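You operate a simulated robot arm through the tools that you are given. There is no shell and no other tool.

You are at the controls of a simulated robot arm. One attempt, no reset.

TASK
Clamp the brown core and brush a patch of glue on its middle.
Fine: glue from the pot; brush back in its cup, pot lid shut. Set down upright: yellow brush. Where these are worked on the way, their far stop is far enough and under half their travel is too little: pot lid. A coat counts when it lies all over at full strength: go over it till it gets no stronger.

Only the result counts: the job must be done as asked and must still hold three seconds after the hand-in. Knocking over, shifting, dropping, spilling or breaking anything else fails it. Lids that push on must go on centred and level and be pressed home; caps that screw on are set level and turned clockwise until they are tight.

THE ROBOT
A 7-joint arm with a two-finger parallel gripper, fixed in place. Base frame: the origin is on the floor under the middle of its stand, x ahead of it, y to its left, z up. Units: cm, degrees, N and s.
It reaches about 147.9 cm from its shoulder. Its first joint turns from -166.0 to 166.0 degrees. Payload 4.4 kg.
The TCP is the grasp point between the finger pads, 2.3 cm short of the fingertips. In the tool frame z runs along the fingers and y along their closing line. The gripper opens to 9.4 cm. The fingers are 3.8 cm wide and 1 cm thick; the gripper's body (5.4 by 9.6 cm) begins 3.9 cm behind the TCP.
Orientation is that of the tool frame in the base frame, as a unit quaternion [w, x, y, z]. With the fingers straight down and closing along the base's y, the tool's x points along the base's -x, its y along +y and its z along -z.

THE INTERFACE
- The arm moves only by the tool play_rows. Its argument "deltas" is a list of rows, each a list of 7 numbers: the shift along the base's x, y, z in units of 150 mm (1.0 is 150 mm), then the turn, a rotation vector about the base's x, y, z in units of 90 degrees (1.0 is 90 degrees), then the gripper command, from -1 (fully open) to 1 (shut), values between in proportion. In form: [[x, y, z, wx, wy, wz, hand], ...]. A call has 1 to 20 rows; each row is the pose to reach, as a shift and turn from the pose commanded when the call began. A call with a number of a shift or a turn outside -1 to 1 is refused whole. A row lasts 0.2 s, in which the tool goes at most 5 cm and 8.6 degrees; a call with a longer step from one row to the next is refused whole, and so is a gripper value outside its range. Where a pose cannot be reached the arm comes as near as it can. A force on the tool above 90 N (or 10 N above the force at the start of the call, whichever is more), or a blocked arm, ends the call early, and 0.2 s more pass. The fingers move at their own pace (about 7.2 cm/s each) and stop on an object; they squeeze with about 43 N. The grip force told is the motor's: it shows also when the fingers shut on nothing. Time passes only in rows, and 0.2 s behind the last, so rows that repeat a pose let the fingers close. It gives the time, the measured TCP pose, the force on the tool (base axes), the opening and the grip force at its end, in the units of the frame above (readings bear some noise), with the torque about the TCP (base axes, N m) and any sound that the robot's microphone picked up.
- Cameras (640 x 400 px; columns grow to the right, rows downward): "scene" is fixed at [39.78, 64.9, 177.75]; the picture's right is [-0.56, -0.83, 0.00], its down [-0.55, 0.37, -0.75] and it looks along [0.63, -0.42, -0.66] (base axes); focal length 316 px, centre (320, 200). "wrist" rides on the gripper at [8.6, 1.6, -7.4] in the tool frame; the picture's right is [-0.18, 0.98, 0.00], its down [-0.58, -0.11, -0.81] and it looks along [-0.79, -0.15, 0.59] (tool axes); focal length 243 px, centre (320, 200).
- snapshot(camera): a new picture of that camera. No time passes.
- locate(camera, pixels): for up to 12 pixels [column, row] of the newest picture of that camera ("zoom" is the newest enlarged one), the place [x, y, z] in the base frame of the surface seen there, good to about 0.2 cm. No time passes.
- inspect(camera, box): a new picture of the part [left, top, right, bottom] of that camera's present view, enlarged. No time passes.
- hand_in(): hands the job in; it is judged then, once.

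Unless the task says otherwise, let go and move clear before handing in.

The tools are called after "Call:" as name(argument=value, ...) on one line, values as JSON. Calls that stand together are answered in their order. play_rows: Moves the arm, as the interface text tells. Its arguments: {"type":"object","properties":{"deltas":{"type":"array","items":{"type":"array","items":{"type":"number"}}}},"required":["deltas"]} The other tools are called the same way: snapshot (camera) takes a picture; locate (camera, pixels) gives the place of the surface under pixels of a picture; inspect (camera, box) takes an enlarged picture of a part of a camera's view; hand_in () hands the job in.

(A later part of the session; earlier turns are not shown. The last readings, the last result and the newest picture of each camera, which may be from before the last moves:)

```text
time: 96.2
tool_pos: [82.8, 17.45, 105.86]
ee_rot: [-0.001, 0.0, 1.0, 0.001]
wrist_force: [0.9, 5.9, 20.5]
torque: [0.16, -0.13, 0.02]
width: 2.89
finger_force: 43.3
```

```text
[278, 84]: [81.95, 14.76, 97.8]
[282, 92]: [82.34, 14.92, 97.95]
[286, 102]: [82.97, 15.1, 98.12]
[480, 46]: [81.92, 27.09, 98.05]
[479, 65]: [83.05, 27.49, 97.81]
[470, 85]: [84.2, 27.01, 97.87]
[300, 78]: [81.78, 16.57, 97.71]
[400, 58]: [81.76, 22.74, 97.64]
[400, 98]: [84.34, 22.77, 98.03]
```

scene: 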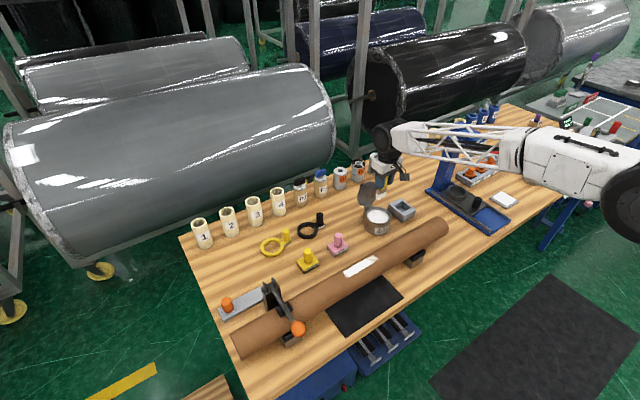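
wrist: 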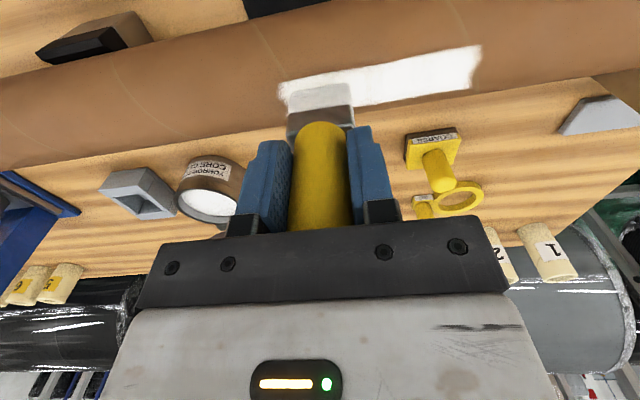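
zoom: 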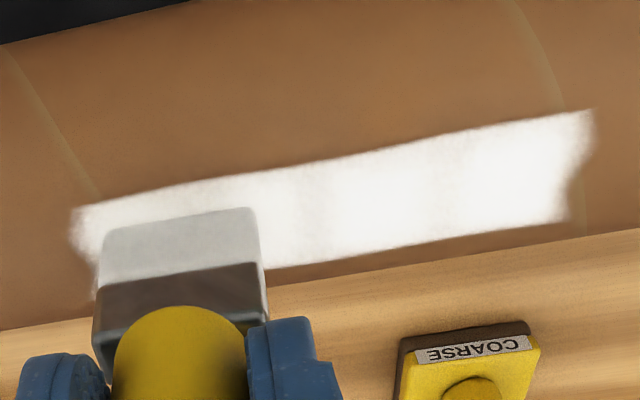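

Ends are at y≈14.8 and 27.3. Sweep a bit further −y to see if 14.8 is also a hard limit.

Call:
play_rows(deltas=[[0, -0.05, 0, 0, 0, 0, 1], [0, -0.1, 0, 0, 0, 0, 1], [0, -0.15, 0, 0, 0, 0, 1], [0, -0.2, 0, 0, 0, 0, 1], [0, -0.2, 0, 0, 0, 0, 1], [0, -0.15, 0, 0, 0, 0, 1], [0, -0.1, 0, 0, 0, 0, 1], [0, -0.05, 0, 0, 0, 0, 1], [0, 0, 0, 0, 0, 0, 1], [0, 0.05, 0, 0, 0, 0, 1], [0, 0.1, 0, 0, 0, 0, 1], [0, 0.15, 0, 0, 0, 0, 1], [0, 0.2, 0, 0, 0, 0, 1]])

Call:
inspect(camera="wrist", box=[180, 30, 430, 130])

Call:
inspect(camera="scene", box=[330, 220, 410, 290])

```text
time: 99.0
tool_pos: [82.83, 20.44, 105.8]
ee_rot: [-0.001, 0.0, 1.0, 0.001]
wrist_force: [0.8, -3.8, 10.6]
torque: [-0.56, -0.05, -0.01]
width: 2.88
finger_force: 42.9
```

```text
2.56 times, centred on (305, 80) of wrist
```

zoom: 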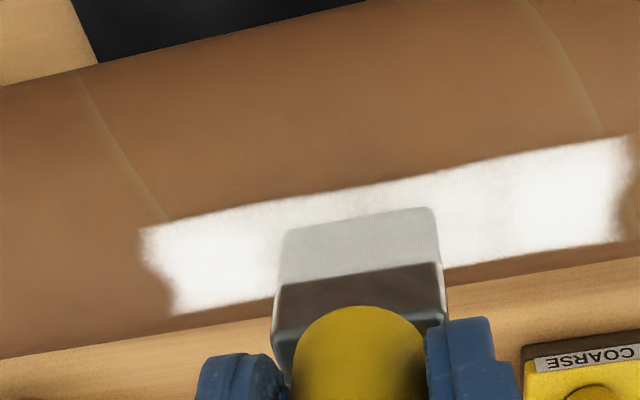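

```text
5.71 times, centred on (370, 255) of scene
```

zoom: 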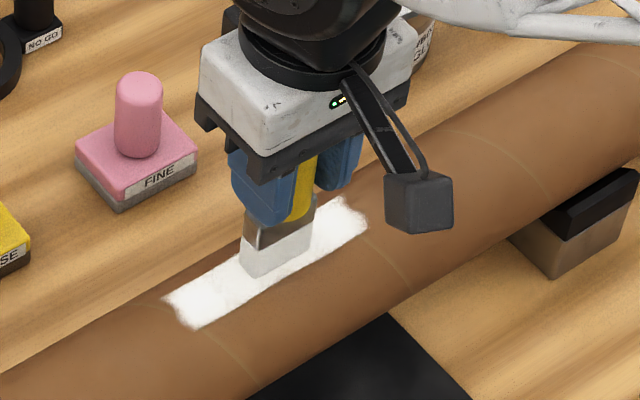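

Both ends are hard limits, so the patch is y≈14.8–27.3. Now test the width: shift +1.3 cm in x and stroke along y.

Call:
play_rows(deltas=[[0.03, 0, 0, 0, 0, 0, 1], [0.06, 0, -0.002, 0, 0, 0, 1], [0.087, 0, -0.004, 0, 0, 0, 1], [0.087, 0.05, -0.004, 0, 0, 0, 1], [0.087, 0.1, -0.004, 0, 0, 0, 1], [0.087, 0.15, -0.004, 0, 0, 0, 1], [0.087, 0.2, -0.004, 0, 0, 0, 1], [0.087, 0.25, -0.004, 0, 0, 0, 1], [0.087, 0.3, -0.004, 0, 0, 0, 1], [0.087, 0.25, -0.004, 0, 0, 0, 1], [0.087, 0.2, -0.004, 0, 0, 0, 1], [0.087, 0.15, -0.004, 0, 0, 0, 1], [0.087, 0.1, -0.004, 0, 0, 0, 1]])

Call:
inspect(camera="wrist", box=[180, 10, 430, 130])

Call:
inspect(camera="scene", box=[330, 220, 410, 290])

```text
time: 101.8
tool_pos: [84.08, 22.1, 105.76]
ee_rot: [-0.001, 0.001, 1.0, 0.001]
wrist_force: [-0.2, 0.4, 0.6]
torque: [0.01, 0.0, 0.01]
width: 2.88
finger_force: 42.7
```

```text
2.56 times, centred on (305, 70) of wrist
```

zoom: 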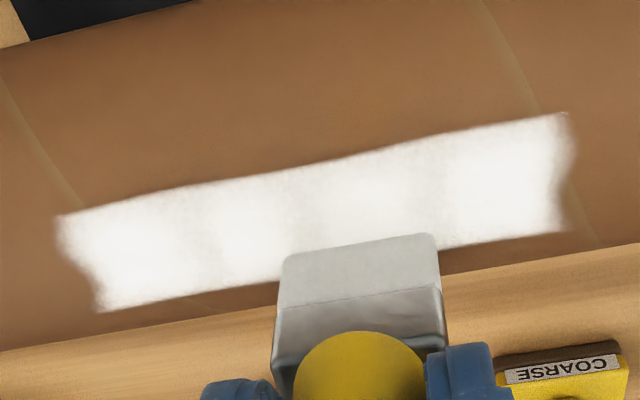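

```text
5.71 times, centred on (370, 255) of scene
```

zoom: 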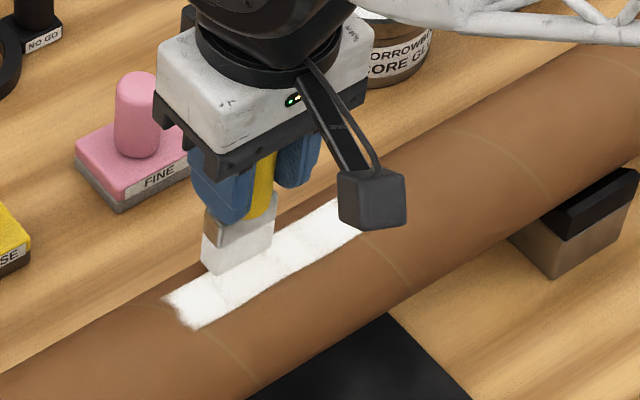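

No contact at this offset (Fz≈0). Lower 0.2 cm and stroke again to test the side.

Call:
play_rows(deltas=[[0, 0, -0.008, 0, 0, 0, 1], [0, 0, -0.013, 0, 0, 0, 1], [0, -0.05, -0.013, 0, 0, 0, 1], [0, -0.1, -0.013, 0, 0, 0, 1], [0, -0.15, -0.013, 0, 0, 0, 1], [0, -0.1, -0.013, 0, 0, 0, 1], [0, -0.05, -0.013, 0, 0, 0, 1], [0, 0, -0.013, 0, 0, 0, 1], [0, 0.05, -0.013, 0, 0, 0, 1]])

Call:
inspect(camera="wrist", box=[180, 10, 430, 130])

Call:
inspect(camera="scene", box=[330, 220, 410, 290])

```text
time: 103.8
tool_pos: [84.25, 22.78, 105.68]
ee_rot: [0.001, 0.0, 1.0, 0.001]
wrist_force: [3.7, -10.4, 24.6]
torque: [-0.92, -0.2, 0.07]
width: 2.89
finger_force: 43.2
```

```text
2.56 times, centred on (305, 70) of wrist
```

zoom: 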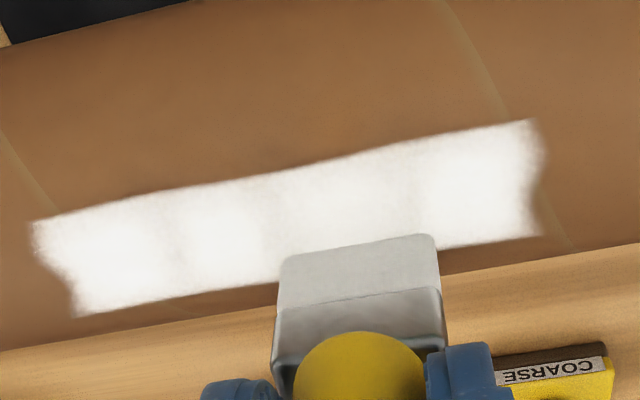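

```text
5.71 times, centred on (370, 255) of scene
```

zoom: 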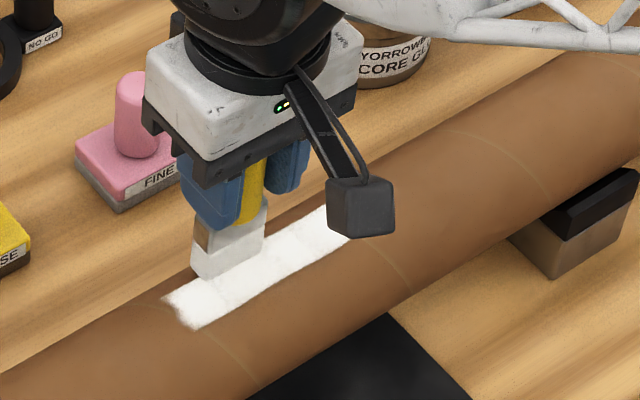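

No glue takes outside x≈81.8–84.3, so the patch is a fixed strip ≈12.5×2.5 cm centred at (83, 21). I'll now make more full passes along its centreline to strengthen it evenly.

Call:
play_rows(deltas=[[-0.03, 0.05, 0.03, 0, 0, 0, 1], [-0.077, 0.15, 0.03, 0, 0, 0, 1], [-0.077, 0.25, 0.025, 0, 0, 0, 1], [-0.077, 0.25, 0.014, 0, 0, 0, 1], [-0.077, 0.25, 0.01, 0, 0, 0, 1], [-0.077, 0.2, 0.01, 0, 0, 0, 1], [-0.077, 0.15, 0.01, 0, 0, 0, 1], [-0.077, 0.1, 0.01, 0, 0, 0, 1], [-0.077, 0.05, 0.01, 0, 0, 0, 1], [-0.077, 0.0, 0.01, 0, 0, 0, 1], [-0.077, -0.05, 0.01, 0, 0, 0, 1], [-0.077, -0.1, 0.01, 0, 0, 0, 1], [-0.077, -0.15, 0.01, 0, 0, 0, 1], [-0.077, -0.2, 0.01, 0, 0, 0, 1], [-0.077, -0.25, 0.01, 0, 0, 0, 1], [-0.077, -0.3, 0.01, 0, 0, 0, 1], [-0.077, -0.35, 0.01, 0, 0, 0, 1], [-0.077, -0.4, 0.01, 0, 0, 0, 1], [-0.077, -0.45, 0.01, 0, 0, 0, 1], [-0.077, -0.5, 0.01, 0, 0, 0, 1]])

Call:
inspect(camera="wrist", box=[250, 10, 500, 130])

```text
time: 108.0
tool_pos: [83.08, 15.34, 105.87]
ee_rot: [0.0, 0.0, 1.0, 0.001]
wrist_force: [0.5, 9.1, 22.9]
torque: [0.31, -0.02, -0.01]
width: 2.88
finger_force: 43.1
```

```text
2.56 times, centred on (375, 70) of wrist
```

zoom: 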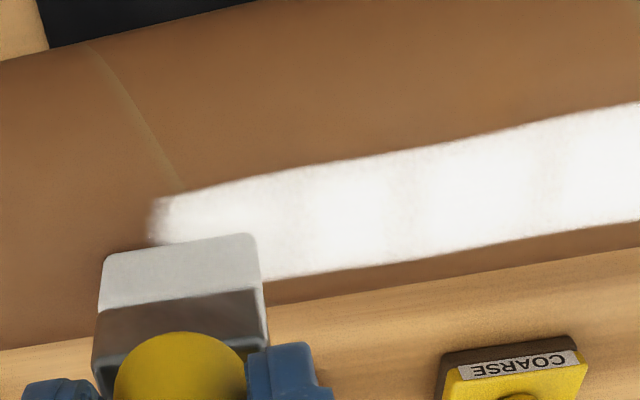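

The strip is brighter with weaker bands. Two more full passes (out and back).

Call:
play_rows(deltas=[[0, 0.074, 0, 0, 0, 0, 1], [0, 0.148, 0, 0, 0, 0, 1], [0, 0.222, 0, 0, 0, 0, 1], [0, 0.296, 0, 0, 0, 0, 1], [0, 0.37, 0, 0, 0, 0, 1], [0, 0.444, 0, 0, 0, 0, 1], [0, 0.518, 0, 0, 0, 0, 1], [0, 0.592, 0, 0, 0, 0, 1], [0, 0.666, 0, 0, 0, 0, 1], [0, 0.74, 0, 0, 0, 0, 1], [0, 0.666, 0, 0, 0, 0, 1], [0, 0.592, 0, 0, 0, 0, 1], [0, 0.518, 0, 0, 0, 0, 1], [0, 0.444, 0, 0, 0, 0, 1], [0, 0.37, 0, 0, 0, 0, 1], [0, 0.296, 0, 0, 0, 0, 1], [0, 0.222, 0, 0, 0, 0, 1], [0, 0.148, 0, 0, 0, 0, 1], [0, 0.074, 0, 0, 0, 0, 1], [0, 0, 0, 0, 0, 0, 1]])

Call:
inspect(camera="wrist", box=[250, 10, 500, 130])

```text
time: 112.2
tool_pos: [82.98, 15.26, 105.76]
ee_rot: [0.0, -0.001, 1.0, 0.001]
wrist_force: [0.5, 11.0, 29.7]
torque: [0.34, -0.02, 0.0]
width: 2.88
finger_force: 43.2
```

```text
2.56 times, centred on (375, 70) of wrist
```

zoom: 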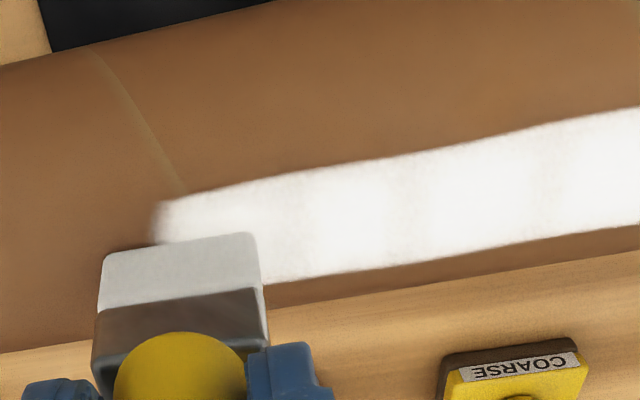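

Almost uniform now. I'll lift off, view the whole strip, and fetch another load to be sure of full strength.

Call:
play_rows(deltas=[[0, 0, 0.1, 0, 0, 0, 1], [0.05, -0.1, 0.25, 0, 0, 0, 1], [0.2, -0.3, 0.4, 0, 0, 0, 1], [0.4, -0.5, 0.4, 0, 0, 0, 1], [0.6, -0.75, 0.4, 0, 0, 0, 1], [0.8, -0.95, 0.4, 0, 0, 0, 1], [1.0, -1.0, 0.4, 0, 0, 0, 1]])

Call:
inspect(camera="scene", box=[330, 235, 400, 295])

Call:
snapshot(camera="wrist")

```text
time: 113.8
tool_pos: [97.93, 0.44, 111.74]
ee_rot: [0.0, 0.001, 1.0, 0.001]
wrist_force: [0.1, -0.9, 0.5]
torque: [-0.01, -0.03, 0.01]
width: 2.86
finger_force: 42.8
```

```text
6.67 times, centred on (365, 265) of scene
```

zoom: 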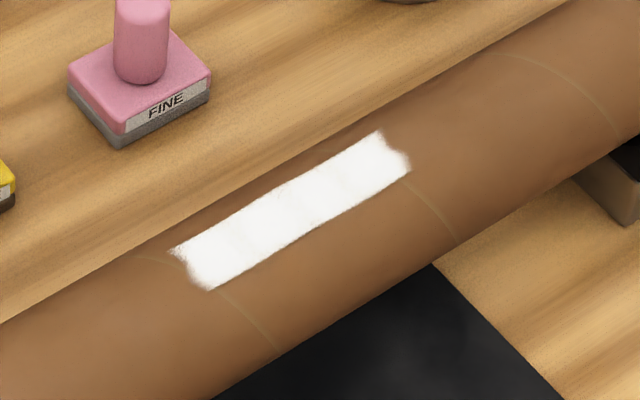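

```text
taken
```

wrist: 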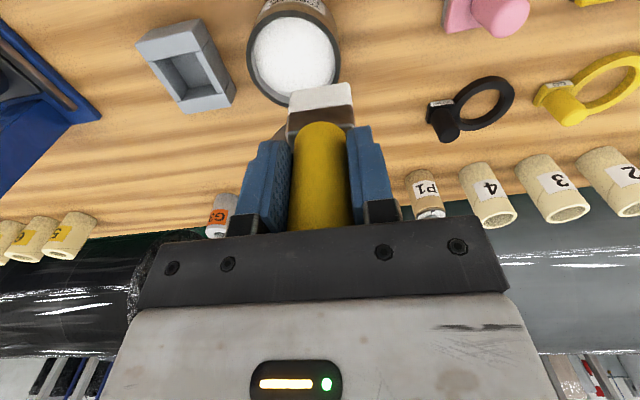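

The strip looks uniformly white over y≈14.7–27.3. I'll take one more load and do a final set of passes to make sure it no longer gets stronger.

Call:
play_rows(deltas=[[0.1, -0.12, 0, 0, 0, 0, 1], [0.191, -0.22, 0, 0, 0, 0, 1], [0.191, -0.22, -0.2, 0, 0, 0, 1], [0.191, -0.22, -0.45, 0, 0, 0, 1], [0.191, -0.22, -0.65, 0, 0, 0, 1], [0.191, -0.22, -0.78, 0, 0, 0, 1], [0.191, -0.22, -0.825, 0, 0, 0, 1], [0.191, -0.22, -0.84, 0, 0, 0, 1], [0.191, -0.22, -0.847, 0, 0, 0, 1], [0.191, -0.19, -0.847, 0, 0, 0, 1], [0.191, -0.22, -0.847, 0, 0, 0, 1], [0.191, -0.22, -0.847, 0, 0, 0, 1]])

Call:
snapshot(camera="wrist")

```text
time: 116.3
tool_pos: [100.75, -3.03, 99.07]
ee_rot: [0.0, 0.0, 1.0, 0.002]
wrist_force: [0.9, 3.9, 13.4]
torque: [0.11, -0.24, 0.06]
width: 2.9
finger_force: 42.8
```

```text
taken
```

wrist: 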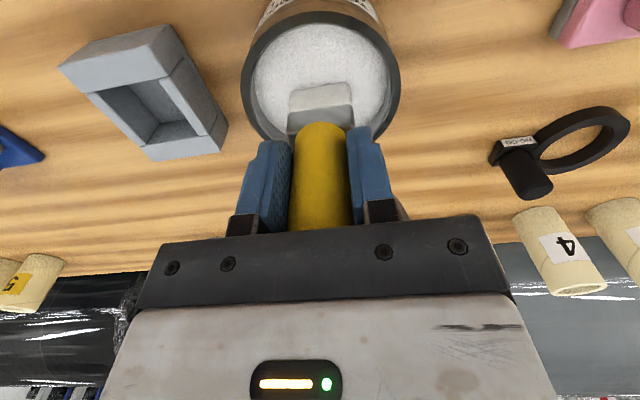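

Dipped with 13 N. Lift out, and carry back to the core at y≈15.5.

Call:
play_rows(deltas=[[0, 0, 0.05, 0, 0, 0, 1], [0, 0, 0.2, 0, 0, 0, 1], [0, 0, 0.4, 0, 0, 0, 1], [0, 0, 0.6, 0, 0, 0, 1], [-0.1, 0.1, 0.75, 0, 0, 0, 1], [-0.3, 0.3, 0.75, 0, 0, 0, 1], [-0.5, 0.5, 0.75, 0, 0, 0, 1], [-0.7, 0.7, 0.75, 0, 0, 0, 1], [-0.9, 0.9, 0.75, 0, 0, 0, 1], [-1.0, 1.0, 0.75, 0, 0, 0, 1]])

Call:
play_rows(deltas=[[-0.1, 0.1, 0, 0, 0, 0, 1], [-0.18, 0.235, -0.05, 0, 0, 0, 1], [-0.18, 0.235, -0.2, 0, 0, 0, 1], [-0.18, 0.235, -0.26, 0, 0, 0, 1], [-0.18, 0.235, -0.285, 0, 0, 0, 1], [-0.18, 0.235, -0.295, 0, 0, 0, 1], [-0.18, 0.235, -0.3, 0, 0, 0, 1]])

```text
time: 118.5
tool_pos: [85.84, 12.19, 110.32]
ee_rot: [0.0, 0.0, 1.0, 0.002]
wrist_force: [1.0, -0.4, -1.1]
torque: [-0.02, 0.01, 0.03]
width: 2.87
finger_force: 43.3
```

```text
time: 120.2
tool_pos: [83.18, 15.45, 105.87]
ee_rot: [0.0, 0.0, 1.0, 0.001]
wrist_force: [0.1, 2.1, 4.7]
torque: [0.04, -0.02, -0.01]
width: 2.87
finger_force: 42.6
```

Light contact (4.7 N). Two slow full passes with slightly more pressure.

Call:
play_rows(deltas=[[0, 0.0, -0.006, 0, 0, 0, 1], [-0.01, 0.074, -0.006, 0, 0, 0, 1], [-0.01, 0.148, -0.006, 0, 0, 0, 1], [-0.01, 0.222, -0.006, 0, 0, 0, 1], [-0.01, 0.296, -0.006, 0, 0, 0, 1], [-0.01, 0.37, -0.006, 0, 0, 0, 1], [-0.01, 0.444, -0.006, 0, 0, 0, 1], [-0.01, 0.518, -0.006, 0, 0, 0, 1], [-0.01, 0.592, -0.006, 0, 0, 0, 1], [-0.01, 0.666, -0.006, 0, 0, 0, 1], [-0.01, 0.74, -0.006, 0, 0, 0, 1], [-0.01, 0.74, -0.006, 0, 0, 0, 1]])

Call:
play_rows(deltas=[[0, -0.05, 0, 0, 0, 0, 1], [0, -0.1, 0, 0, 0, 0, 1], [0, -0.15, 0, 0, 0, 0, 1], [0, -0.2, 0, 0, 0, 0, 1], [0, -0.25, 0, 0, 0, 0, 1], [0, -0.3, 0, 0, 0, 0, 1], [0, -0.35, 0, 0, 0, 0, 1], [0, -0.4, 0, 0, 0, 0, 1], [0, -0.45, 0, 0, 0, 0, 1], [0, -0.5, 0, 0, 0, 0, 1], [0, -0.55, 0, 0, 0, 0, 1], [0, -0.6, 0, 0, 0, 0, 1], [0, -0.65, 0, 0, 0, 0, 1], [0, -0.7, 0, 0, 0, 0, 1], [0, -0.75, 0, 0, 0, 0, 1], [0, -0.75, 0, 0, 0, 0, 1]])

Call:
inspect(camera="wrist", box=[250, 10, 500, 130])

```text
time: 122.8
tool_pos: [83.02, 26.55, 105.82]
ee_rot: [-0.001, 0.0, 1.0, 0.001]
wrist_force: [1.2, -7.8, 28.3]
torque: [-1.18, -0.03, 0.06]
width: 2.88
finger_force: 42.8
```

```text
time: 126.2
tool_pos: [82.86, 15.24, 105.85]
ee_rot: [0.0, 0.0, 1.0, 0.001]
wrist_force: [2.1, 10.6, 38.2]
torque: [0.15, -0.14, 0.03]
width: 2.87
finger_force: 43.4
```

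```text
2.56 times, centred on (375, 70) of wrist
```

zoom: 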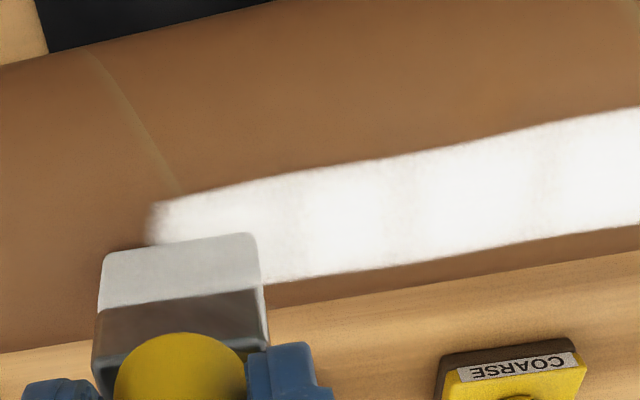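

No visible change from the previous coat: it looks saturated. For edges, one pass at x≈82.4 outward and one at x≈83.6 back.

Call:
play_rows(deltas=[[-0.02, 0, 0, 0, 0, 0, 1], [-0.04, 0.08, -0.001, 0, 0, 0, 1], [-0.04, 0.16, -0.001, 0, 0, 0, 1], [-0.04, 0.24, -0.001, 0, 0, 0, 1], [-0.04, 0.32, -0.001, 0, 0, 0, 1], [-0.04, 0.4, -0.001, 0, 0, 0, 1], [-0.04, 0.48, -0.001, 0, 0, 0, 1], [-0.04, 0.56, -0.001, 0, 0, 0, 1], [-0.04, 0.64, -0.001, 0, 0, 0, 1], [-0.04, 0.74, -0.001, 0, 0, 0, 1], [0.0, 0.75, -0.001, 0, 0, 0, 1], [0.045, 0.74, -0.001, 0, 0, 0, 1], [0.045, 0.64, -0.001, 0, 0, 0, 1], [0.045, 0.54, -0.001, 0, 0, 0, 1], [0.045, 0.44, -0.001, 0, 0, 0, 1], [0.045, 0.34, -0.001, 0, 0, 0, 1], [0.045, 0.24, -0.001, 0, 0, 0, 1], [0.045, 0.14, -0.001, 0, 0, 0, 1], [0.045, 0.06, -0.001, 0, 0, 0, 1], [0.045, 0.0, -0.001, 0, 0, 0, 1]])

Call:
inspect(camera="wrist", box=[250, 10, 500, 130])

```text
time: 130.3
tool_pos: [83.63, 15.18, 105.71]
ee_rot: [-0.001, 0.0, 1.0, 0.001]
wrist_force: [3.2, 5.8, 16.7]
torque: [0.3, -0.16, -0.02]
width: 2.88
finger_force: 42.8
```

```text
2.56 times, centred on (375, 70) of wrist
```

zoom: 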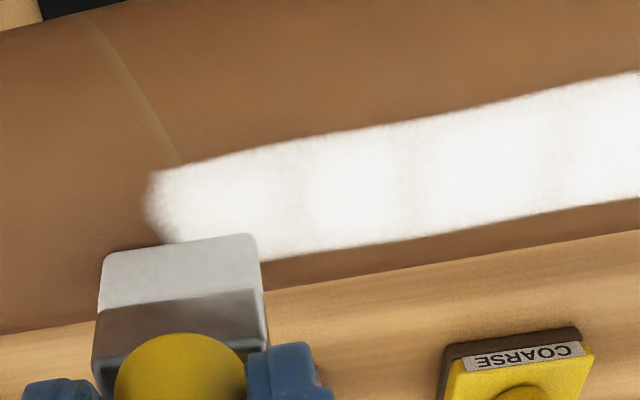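

The coat is saturated. Now return the brush: lift and carry it back over its cup at (100.67, −16.48).

Call:
play_rows(deltas=[[0, 0, 0.1, 0, 0, 0, 1], [0, -0.05, 0.3, 0, 0, 0, 1], [0.1, -0.3, 0.45, 0, 0, 0, 1], [0.25, -0.5, 0.45, 0, 0, 0, 1], [0.4, -0.75, 0.45, 0, 0, 0, 1], [0.6, -1.0, 0.45, 0, 0, 0, 1]])

Call:
play_rows(deltas=[[0.15, -0.25, 0, 0, 0, 0, 1], [0.35, -0.45, 0, 0, 0, 0, 1], [0.5, -0.7, 0, 0, 0, 0, 1], [0.535, -0.95, 0, 0, 0, 0, 1], [0.535, -1.0, 0, 0, 0, 0, 1], [0.535, -1.0, 0, 0, 0, 0, 1]])

Call:
snapshot(camera="wrist")

Call:
snapshot(camera="scene")

```text
time: 131.8
tool_pos: [92.73, 0.28, 112.53]
ee_rot: [-0.001, 0.0, 1.0, 0.002]
wrist_force: [-0.1, -0.2, -1.0]
torque: [0.0, -0.04, -0.01]
width: 2.86
finger_force: 43.9
```

```text
time: 133.2
tool_pos: [100.7, -14.62, 112.48]
ee_rot: [-0.001, -0.001, 1.0, 0.0]
wrist_force: [-0.3, 1.2, -0.2]
torque: [-0.03, 0.04, 0.01]
width: 2.9
finger_force: 42.6
```

```text
taken
```

wrist: 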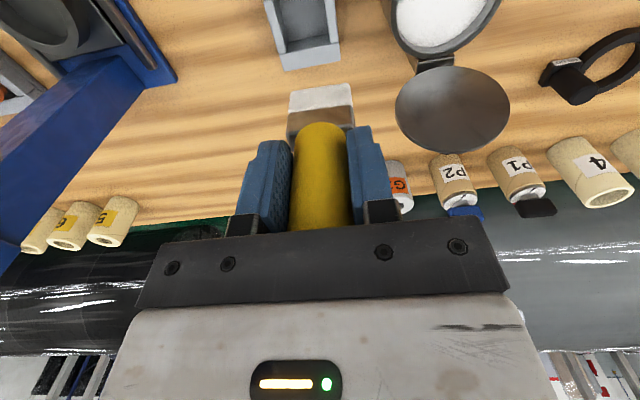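

```text
taken
```

scene: 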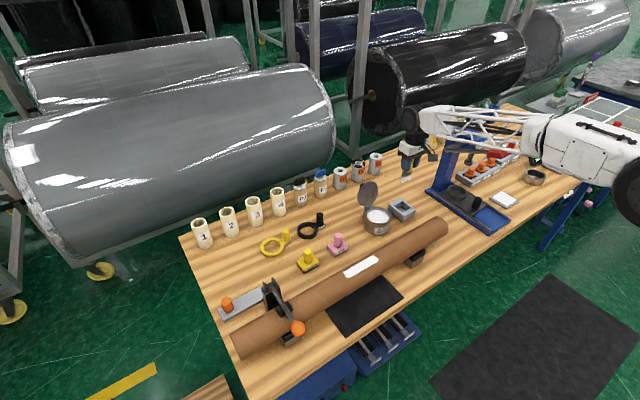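

I need another −1.85 cm in y. First check the brush's attitude in the grip and the cup's inner edges.

Call:
inspect(camera="scene", box=[370, 140, 440, 230])

Call:
locate(camera="wrist", pixels=[[291, 95], [350, 88], [320, 92], [320, 105], [320, 120], [292, 110], [352, 105], [275, 20], [285, 45], [332, 40], [327, 10], [305, 20]])

```text
4.44 times, centred on (405, 185) of scene
```

zoom: 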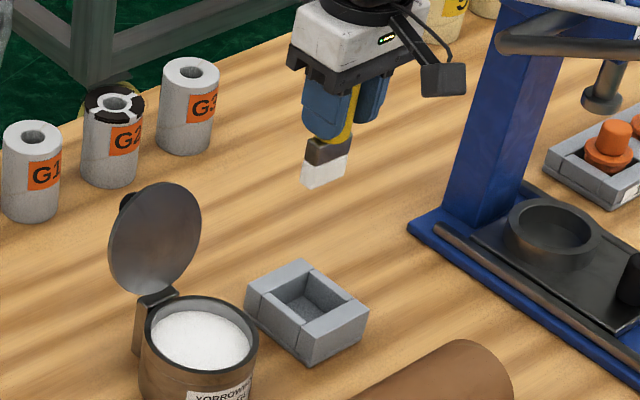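

```text
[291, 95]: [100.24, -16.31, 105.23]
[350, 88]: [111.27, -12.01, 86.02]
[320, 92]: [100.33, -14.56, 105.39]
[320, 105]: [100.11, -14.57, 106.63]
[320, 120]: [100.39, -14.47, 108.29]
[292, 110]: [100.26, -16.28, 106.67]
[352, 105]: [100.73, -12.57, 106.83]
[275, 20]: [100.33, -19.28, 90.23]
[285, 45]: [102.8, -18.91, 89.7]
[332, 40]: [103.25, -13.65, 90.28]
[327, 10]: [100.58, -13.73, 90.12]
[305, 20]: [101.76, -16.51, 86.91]
```

The brush is upright and centred in the hand; cup inner centre is y≈−16.4. Shift and lower to just above the cup, then check.

Call:
play_rows(deltas=[[0, -0.06, 0, 0, 0, 0, 1], [0, -0.125, 0, 0, 0, 0, 1], [0, -0.125, -0.2, 0, 0, 0, 1], [0, -0.125, -0.4, 0, 0, 0, 1], [0, -0.125, -0.6, 0, 0, 0, 1], [0, -0.125, -0.8, 0, 0, 0, 1], [0, -0.125, -0.9, 0, 0, 0, 1], [0, -0.125, -0.9, 0, 0, 0, 1]])

Call:
snapshot(camera="wrist")

Call:
inspect(camera="scene", box=[370, 150, 440, 240])

```text
time: 134.9
tool_pos: [100.93, -16.61, 99.05]
ee_rot: [-0.001, -0.001, 1.0, 0.001]
wrist_force: [-0.1, -0.3, -0.4]
torque: [-0.01, -0.02, 0.0]
width: 2.86
finger_force: 42.8
```

```text
taken
```

wrist: 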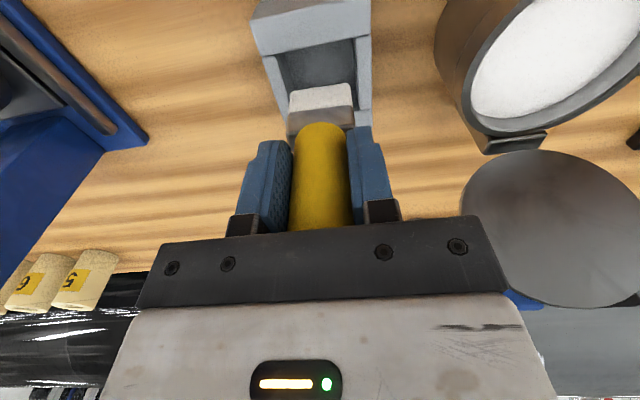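

```text
4.44 times, centred on (405, 195) of scene
```

zoom: 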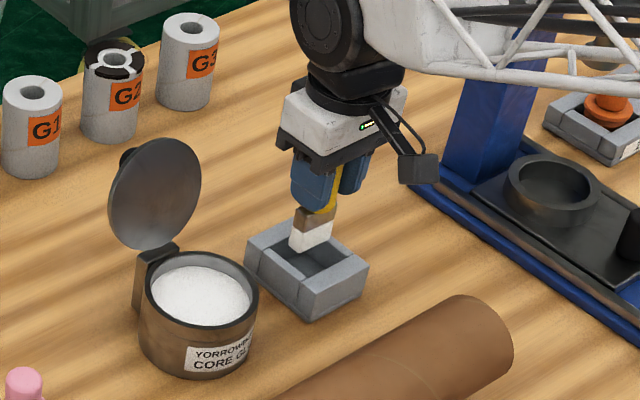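

The head is poised over the cup opening. Lower slowly into it.

Call:
play_rows(deltas=[[-0.01, 0.005, -0.05, 0, 0, 0, 1], [-0.01, 0.005, -0.1, 0, 0, 0, 1], [-0.01, 0.005, -0.15, 0, 0, 0, 1], [-0.01, 0.005, -0.2, 0, 0, 0, 1], [-0.01, 0.005, -0.24, 0, 0, 0, 1], [-0.01, 0.005, -0.26, 0, 0, 0, 1], [-0.01, 0.005, -0.26, 0, 0, 0, 1]])

Call:
snapshot(camera="wrist")

Call:
inspect(camera="scene", box=[370, 150, 440, 240])

```text
time: 136.6
tool_pos: [100.54, -16.56, 95.17]
ee_rot: [-0.002, -0.001, 1.0, 0.001]
wrist_force: [-0.5, 0.5, -0.6]
torque: [-0.02, -0.02, 0.02]
width: 2.86
finger_force: 42.9
```

```text
taken
```

wrist: 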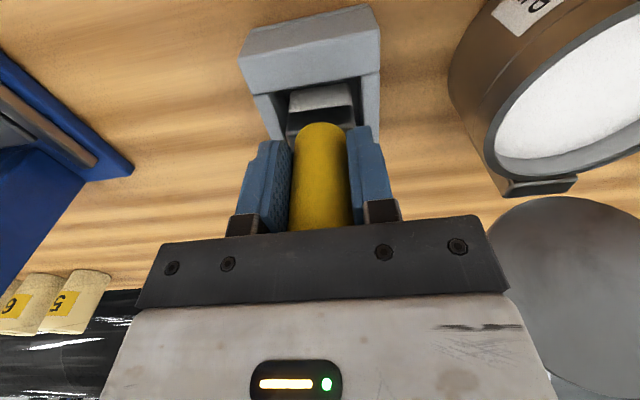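

```text
4.44 times, centred on (405, 195) of scene
```

zoom: 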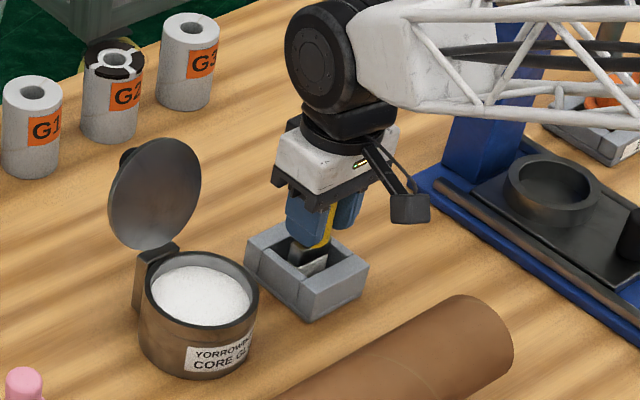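

The brush is inside the cup without contact. Lower in tiny steps until it touches the floor.

Call:
play_rows(deltas=[[0, 0, -0.01, 0, 0, 0, 1], [0, 0, -0.02, 0, 0, 0, 1], [0, 0, -0.025, 0, 0, 0, 1], [0, 0, -0.025, 0, 0, 0, 1]])

```text
time: 137.6
tool_pos: [100.67, -16.59, 94.84]
ee_rot: [0.001, 0.0, 1.0, 0.001]
wrist_force: [-2.6, 3.7, 28.3]
torque: [0.06, 0.01, -0.01]
width: 2.89
finger_force: 43.0
```

Touchdown at 28 N. Ease the pressure and open the fingers.

Call:
play_rows(deltas=[[0, 0, 0.005, 0, 0, 0, 1], [0, 0, 0.005, 0, 0, 0, 0.3], [0, 0, 0.005, 0, 0, 0, 0.1], [0, 0, 0.005, 0, 0, 0, -0.1], [0, 0, 0.005, 0, 0, 0, -0.3], [0, 0, 0.005, 0, 0, 0, -0.3], [0, 0, 0.005, 0, 0, 0, -0.3]])

Call:
snapshot(camera="wrist")

Call:
inspect(camera="scene", box=[370, 150, 440, 240])

```text
time: 139.2
tool_pos: [100.65, -16.54, 94.92]
ee_rot: [0.001, 0.0, 1.0, 0.001]
wrist_force: [0.5, -0.1, 37.7]
torque: [-0.05, -0.18, -0.03]
width: 6.09
finger_force: 0.1
```

```text
taken
```

wrist: 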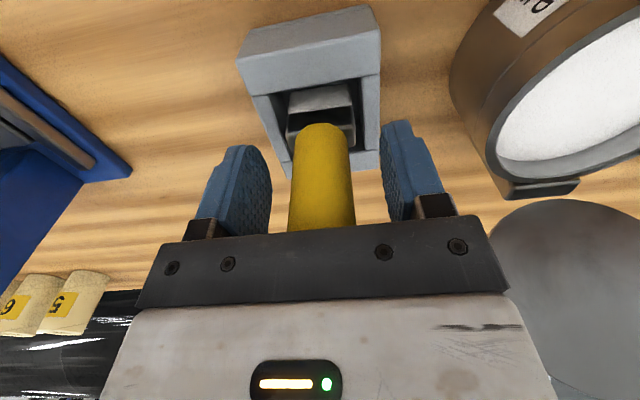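

```text
4.44 times, centred on (405, 195) of scene
```

zoom: 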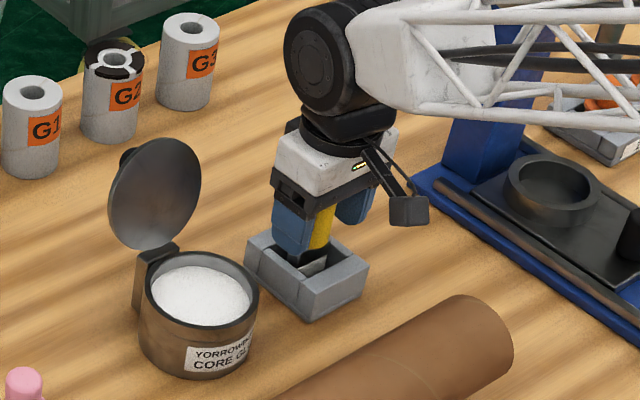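

The palm is resting on the handle top (37 N with open fingers). Rise straight up gently.

Call:
play_rows(deltas=[[0, 0, 0.01, 0, 0, 0, -0.3], [0, 0, 0.03, 0, 0, 0, -0.3], [0, 0, 0.07, 0, 0, 0, -0.3], [0, 0, 0.15, 0, 0, 0, -0.3], [0, 0, 0.3, 0, 0, 0, -0.3], [0, 0, 0.5, 0, 0, 0, -0.3], [0, 0, 0.75, 0, 0, 0, -0.3], [0, 0, 1.0, 0, 0, 0, -0.3]])

Call:
snapshot(camera="wrist")

Call:
inspect(camera="scene", box=[370, 150, 440, 240])

```text
time: 140.9
tool_pos: [100.69, -16.21, 109.72]
ee_rot: [-0.003, 0.0, 1.0, 0.001]
wrist_force: [0.5, -0.2, -0.5]
torque: [-0.01, -0.03, -0.03]
width: 6.13
finger_force: 0.1
```

```text
taken
```

wrist: 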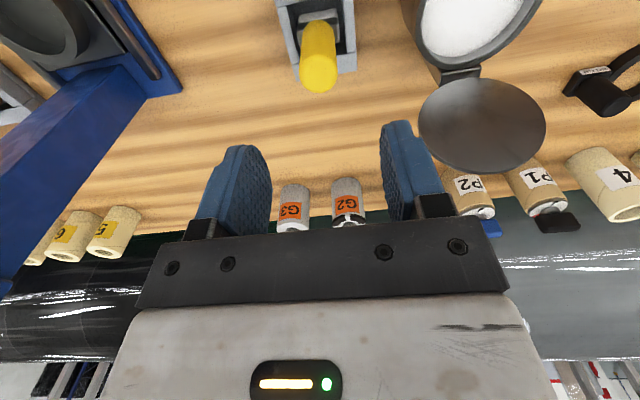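

```text
4.44 times, centred on (405, 195) of scene
```

zoom: 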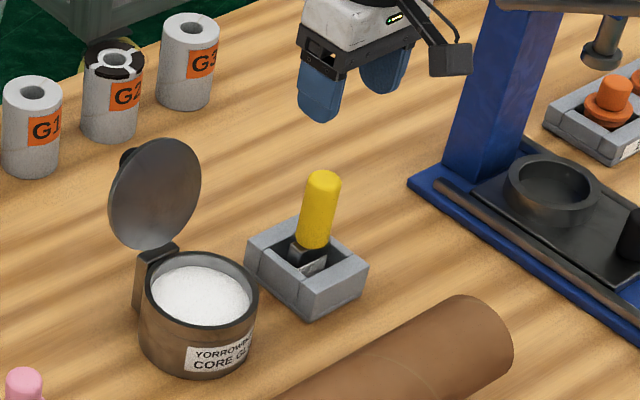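

The brush stands upright in its cup. Now for the lid: move behind/above it to see the knob again, with the same 20.7° tilt.

Call:
play_rows(deltas=[[0.15, 0.1, 0.15, 0, 0.03, 0, -0.3], [0.35, 0.3, 0.2, 0, 0.08, 0, -0.3], [0.55, 0.5, 0.2, 0, 0.12, 0, -0.3], [0.75, 0.7, 0.2, 0, 0.17, 0, -0.3], [0.88, 0.887, 0.18, 0, 0.23, 0, -0.3], [0.88, 0.887, 0.15, 0, 0.23, 0, -0.3], [0.88, 0.887, 0.15, 0, 0.23, 0, -0.3]])

Call:
snapshot(camera="wrist")

Call:
inspect(camera="wrist", box=[220, 0, 420, 125])

```text
time: 142.6
tool_pos: [113.73, -3.15, 112.04]
ee_rot: [-0.181, 0.0, 0.984, 0.001]
wrist_force: [0.0, 0.4, 0.7]
torque: [-0.04, 0.02, 0.04]
width: 6.1
finger_force: 0.0
```

```text
taken
```

wrist: 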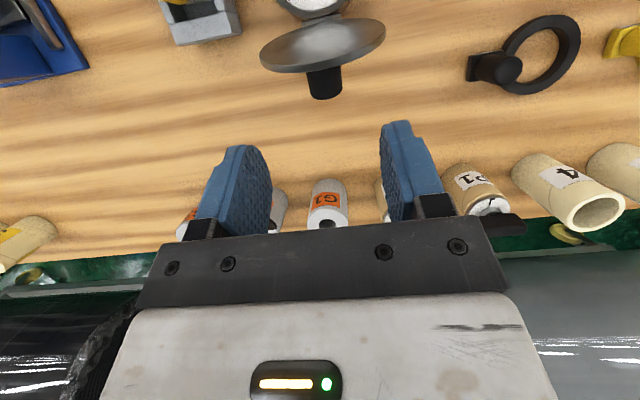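

```text
3.20 times, centred on (320, 62) of wrist
```

zoom: 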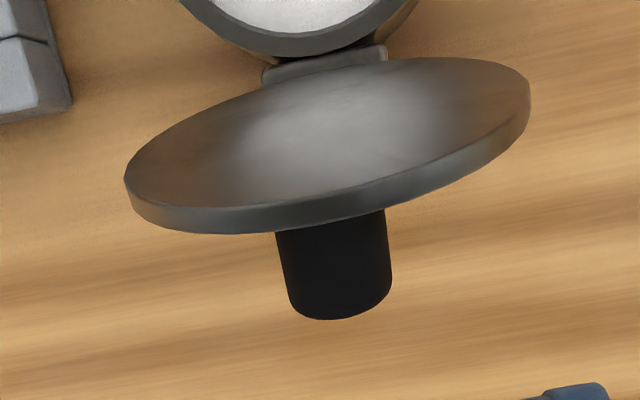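

Call:
locate(camera="zoom", pixels=[[335, 240], [335, 270], [335, 300], [335, 315], [290, 280], [380, 275], [300, 305], [370, 295], [330, 215], [330, 195], [200, 225], [500, 150]])

Call:
locate(camera="zoom", pixels=[[270, 75], [385, 55], [330, 130], [330, 90], [140, 190], [515, 90]])

```text
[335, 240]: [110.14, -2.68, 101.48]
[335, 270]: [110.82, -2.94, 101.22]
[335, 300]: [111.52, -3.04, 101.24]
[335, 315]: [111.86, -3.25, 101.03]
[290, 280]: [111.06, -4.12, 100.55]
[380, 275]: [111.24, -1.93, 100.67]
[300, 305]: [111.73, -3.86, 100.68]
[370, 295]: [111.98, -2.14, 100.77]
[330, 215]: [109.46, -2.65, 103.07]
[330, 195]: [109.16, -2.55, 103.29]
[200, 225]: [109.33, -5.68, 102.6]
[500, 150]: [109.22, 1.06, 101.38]
```

```text
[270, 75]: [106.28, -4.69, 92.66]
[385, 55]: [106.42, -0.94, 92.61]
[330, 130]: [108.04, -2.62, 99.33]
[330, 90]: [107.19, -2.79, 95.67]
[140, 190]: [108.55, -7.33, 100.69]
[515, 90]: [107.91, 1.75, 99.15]
```

The knob now points back (+x): axis y≈−3.0, z≈100, from x≈109 to 112, lid ≈103° open; fitting both poses gives the hinge at ≈(106.6, 92.7). I'll lower onto the knob with TCP at (111.8, −3.0, 99.7).

Call:
play_rows(deltas=[[0.0, 0.008, -0.2, 0, 0, 0, -0.3], [-0.03, 0.008, -0.4, 0, 0, 0, -0.3], [-0.07, 0.008, -0.6, 0, 0, 0, -0.3], [-0.1, 0.008, -0.72, 0, 0, 0, -0.3], [-0.128, 0.008, -0.82, 0, 0, 0, -0.3], [-0.128, 0.008, -0.82, 0, 0, 0, -0.3]])

Call:
snapshot(camera="wrist")

Call:
inspect(camera="scene", box=[340, 150, 440, 250])

```text
time: 143.9
tool_pos: [111.92, -3.01, 99.59]
ee_rot: [-0.18, 0.0, 0.984, 0.001]
wrist_force: [0.3, 0.0, 0.4]
torque: [-0.02, -0.01, -0.01]
width: 6.12
finger_force: 0.1
```

```text
taken
```

wrist: 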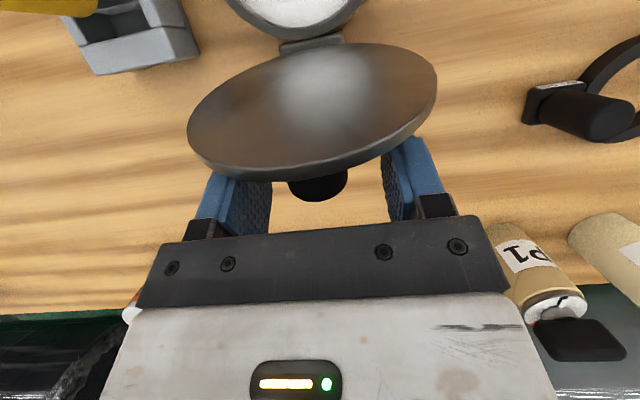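

```text
4.00 times, centred on (390, 200) of scene
```

zoom: 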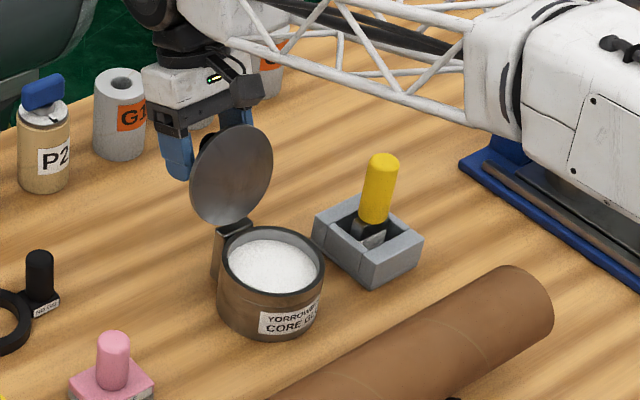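

The knob (wrist (318,187)) is between the fingers. Close on it.

Call:
play_rows(deltas=[[0, -0.01, 0, 0, 0, 0, 0.0], [0, -0.01, 0, 0, 0, 0, 0.2], [0, -0.01, 0, 0, 0, 0, 0.4], [0, -0.01, 0, 0, 0, 0, 1], [0, -0.01, 0, 0, 0, 0, 1]])

Call:
snapshot(camera="wrist")

```text
time: 145.2
tool_pos: [111.83, -3.09, 99.52]
ee_rot: [-0.18, 0.0, 0.984, 0.001]
wrist_force: [-1.2, 18.9, -2.0]
torque: [-0.14, 0.0, -0.66]
width: 2.71
finger_force: 45.1
```

```text
taken
```

wrist: 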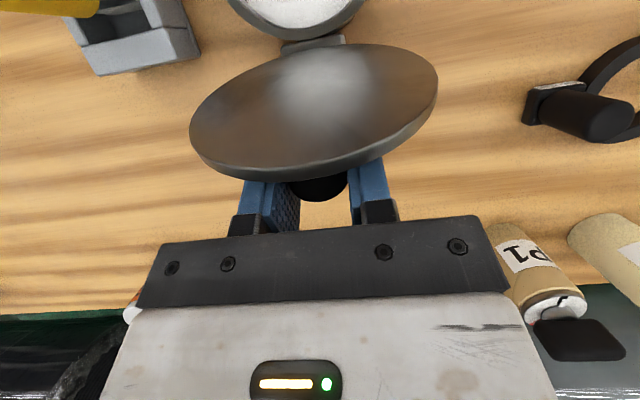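

Gripped. Reverse the arc about the hinge (106.6, 92.7): first from 103° to 80°.

Call:
play_rows(deltas=[[0, 0.006, 0, 0, 0, 0, 1], [-0.0331, 0.006, 0.023, 0, -0.009, 0, 1], [-0.0673, 0.006, 0.0439, 0, -0.018, 0, 1], [-0.112, 0.006, 0.0667, 0, -0.029, 0, 1], [-0.1585, 0.006, 0.0854, 0, -0.04, 0, 1], [-0.2065, 0.006, 0.1001, 0, -0.051, 0, 1], [-0.2065, 0.006, 0.1001, 0, -0.051, 0, 1]])

Call:
inspect(camera="scene", box=[340, 150, 440, 250])

Call:
snapshot(camera="wrist")

```text
time: 146.8
tool_pos: [108.71, -2.88, 100.79]
ee_rot: [-0.142, -0.001, 0.99, 0.0]
wrist_force: [9.5, 40.4, -53.9]
torque: [-0.28, -1.87, -0.37]
width: 2.77
finger_force: 45.0
```

```text
4.00 times, centred on (390, 200) of scene
```

zoom: 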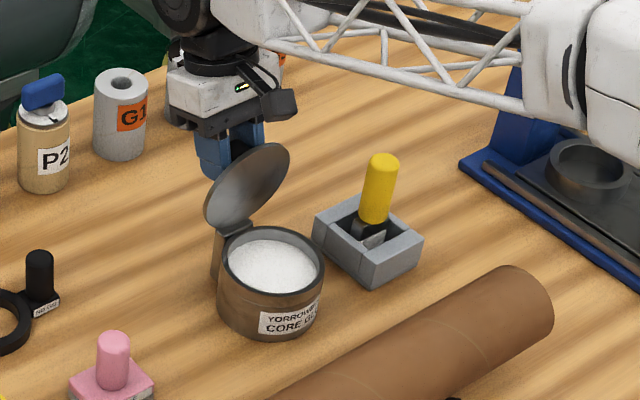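

```text
taken
```

wrist: 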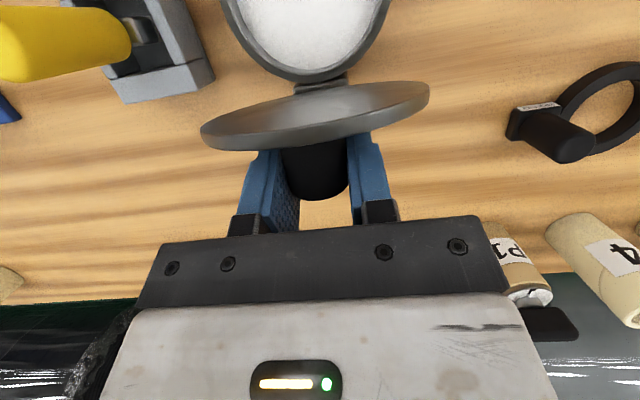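

The lid is at ≈77°. The pull of −54 N in z says I'm 0.25 cm high. Correct and continue to 50°.

Call:
play_rows(deltas=[[0, 0.008, -0.015, 0, 0, 0, 1], [-0.0491, 0.008, -0.0057, 0, -0.011, 0, 1], [-0.0989, 0.008, 0.0, 0, -0.022, 0, 1], [-0.149, 0.008, 0.001, 0, -0.033, 0, 1], [-0.1991, 0.008, -0.002, 0, -0.045, 0, 1], [-0.2487, 0.008, -0.01, 0, -0.056, 0, 1], [-0.2976, 0.008, -0.0219, 0, -0.067, 0, 1], [-0.2976, 0.008, -0.0219, 0, -0.067, 0, 1]])

Call:
inspect(camera="scene", box=[340, 150, 440, 250])

Call:
snapshot(camera="wrist")

```text
time: 148.6
tool_pos: [104.24, -2.98, 100.97]
ee_rot: [-0.089, 0.001, 0.996, 0.001]
wrist_force: [21.1, 5.6, -22.6]
torque: [-0.32, -1.21, 0.45]
width: 2.74
finger_force: 45.5
```

```text
4.00 times, centred on (390, 200) of scene
```

zoom: 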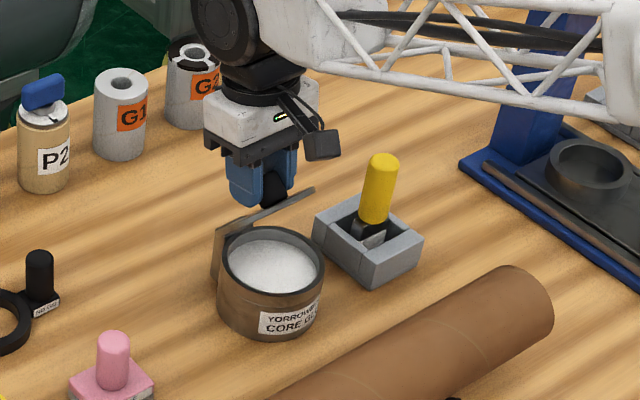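

```text
taken
```

wrist: 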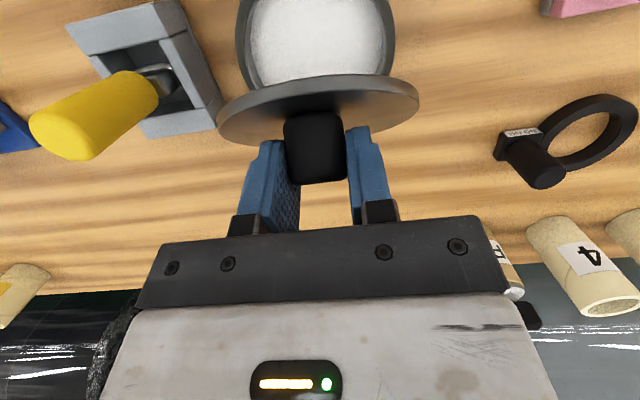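

Lid ≈50°, forces moderate. Continue to 20°.

Call:
play_rows(deltas=[[0.006, 0, -0.007, 0, 0, 0, 1], [-0.0417, 0, -0.0225, 0, -0.011, 0, 1], [-0.0878, 0, -0.0421, 0, -0.022, 0, 1], [-0.1321, 0, -0.0657, 0, -0.033, 0, 1], [-0.1741, 0, -0.0931, 0, -0.045, 0, 1], [-0.2136, 0, -0.1241, 0, -0.056, 0, 1], [-0.2503, 0, -0.1582, 0, -0.067, 0, 1], [-0.2503, 0, -0.1582, 0, -0.067, 0, 1]])

Call:
inspect(camera="scene", box=[340, 150, 440, 250])

Call:
snapshot(camera="wrist")

```text
time: 150.3
tool_pos: [100.51, -2.88, 98.41]
ee_rot: [-0.036, -0.001, 0.999, 0.001]
wrist_force: [26.8, -18.2, 0.0]
torque: [-0.61, -1.52, 0.52]
width: 2.75
finger_force: 45.3
```

```text
4.00 times, centred on (390, 200) of scene
```

zoom: 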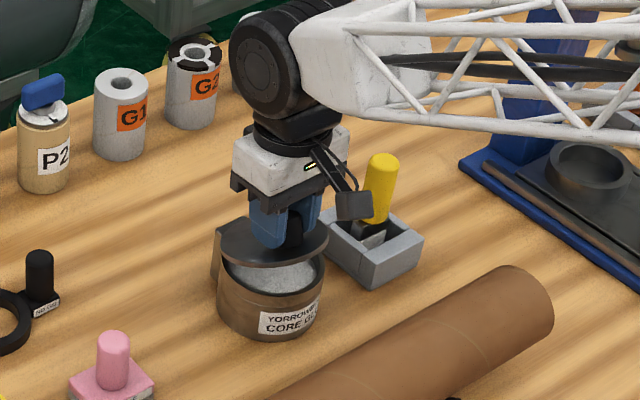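

```text
taken
```

wrist: 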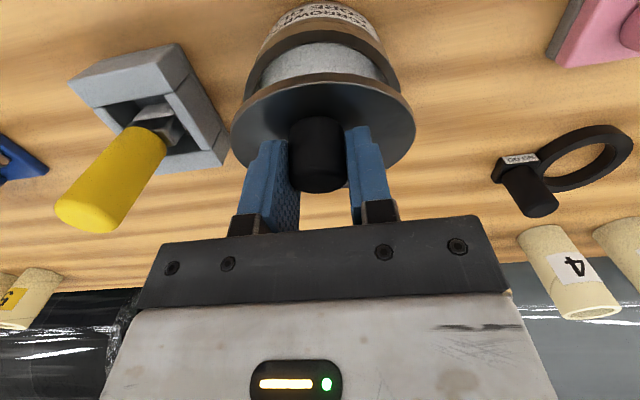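

Lid ≈20°. Finish closing to 0°.

Call:
play_rows(deltas=[[0.008, 0, 0, 0, 0, 0, 1], [-0.0255, 0, -0.0373, 0, -0.011, 0, 1], [-0.0557, 0, -0.0774, 0, -0.022, 0, 1], [-0.07, 0, -0.1, 0, -0.03, 0, 1], [-0.0822, 0, -0.12, 0, -0.034, 0, 1], [-0.095, 0, -0.142, 0, -0.04, 0, 1], [-0.102, 0, -0.158, 0, -0.045, 0, 1], [-0.102, 0, -0.158, 0, -0.045, 0, 1]])

Call:
inspect(camera="scene", box=[340, 150, 440, 250])

Call:
snapshot(camera="wrist")

```text
time: 152.2
tool_pos: [99.06, -2.93, 96.05]
ee_rot: [-0.001, -0.001, 1.0, 0.001]
wrist_force: [51.9, -21.4, -5.3]
torque: [-0.76, -1.34, 0.29]
width: 2.74
finger_force: 44.9
```

```text
4.00 times, centred on (390, 200) of scene
```

zoom: 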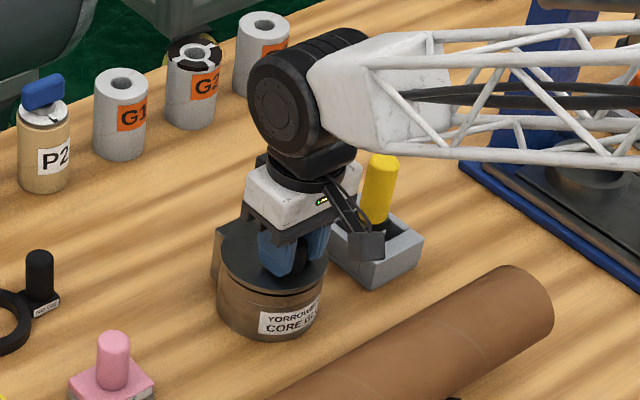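

```text
taken
```

wrist: 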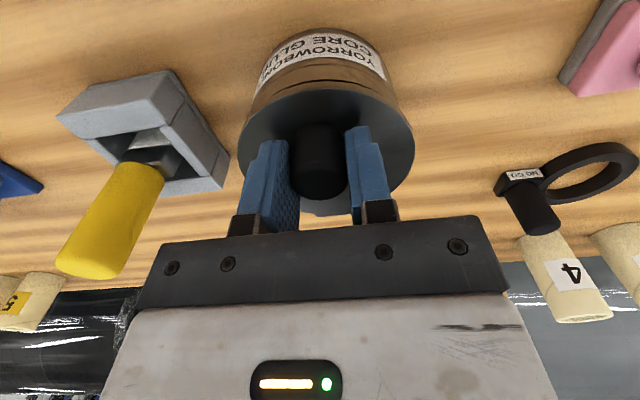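

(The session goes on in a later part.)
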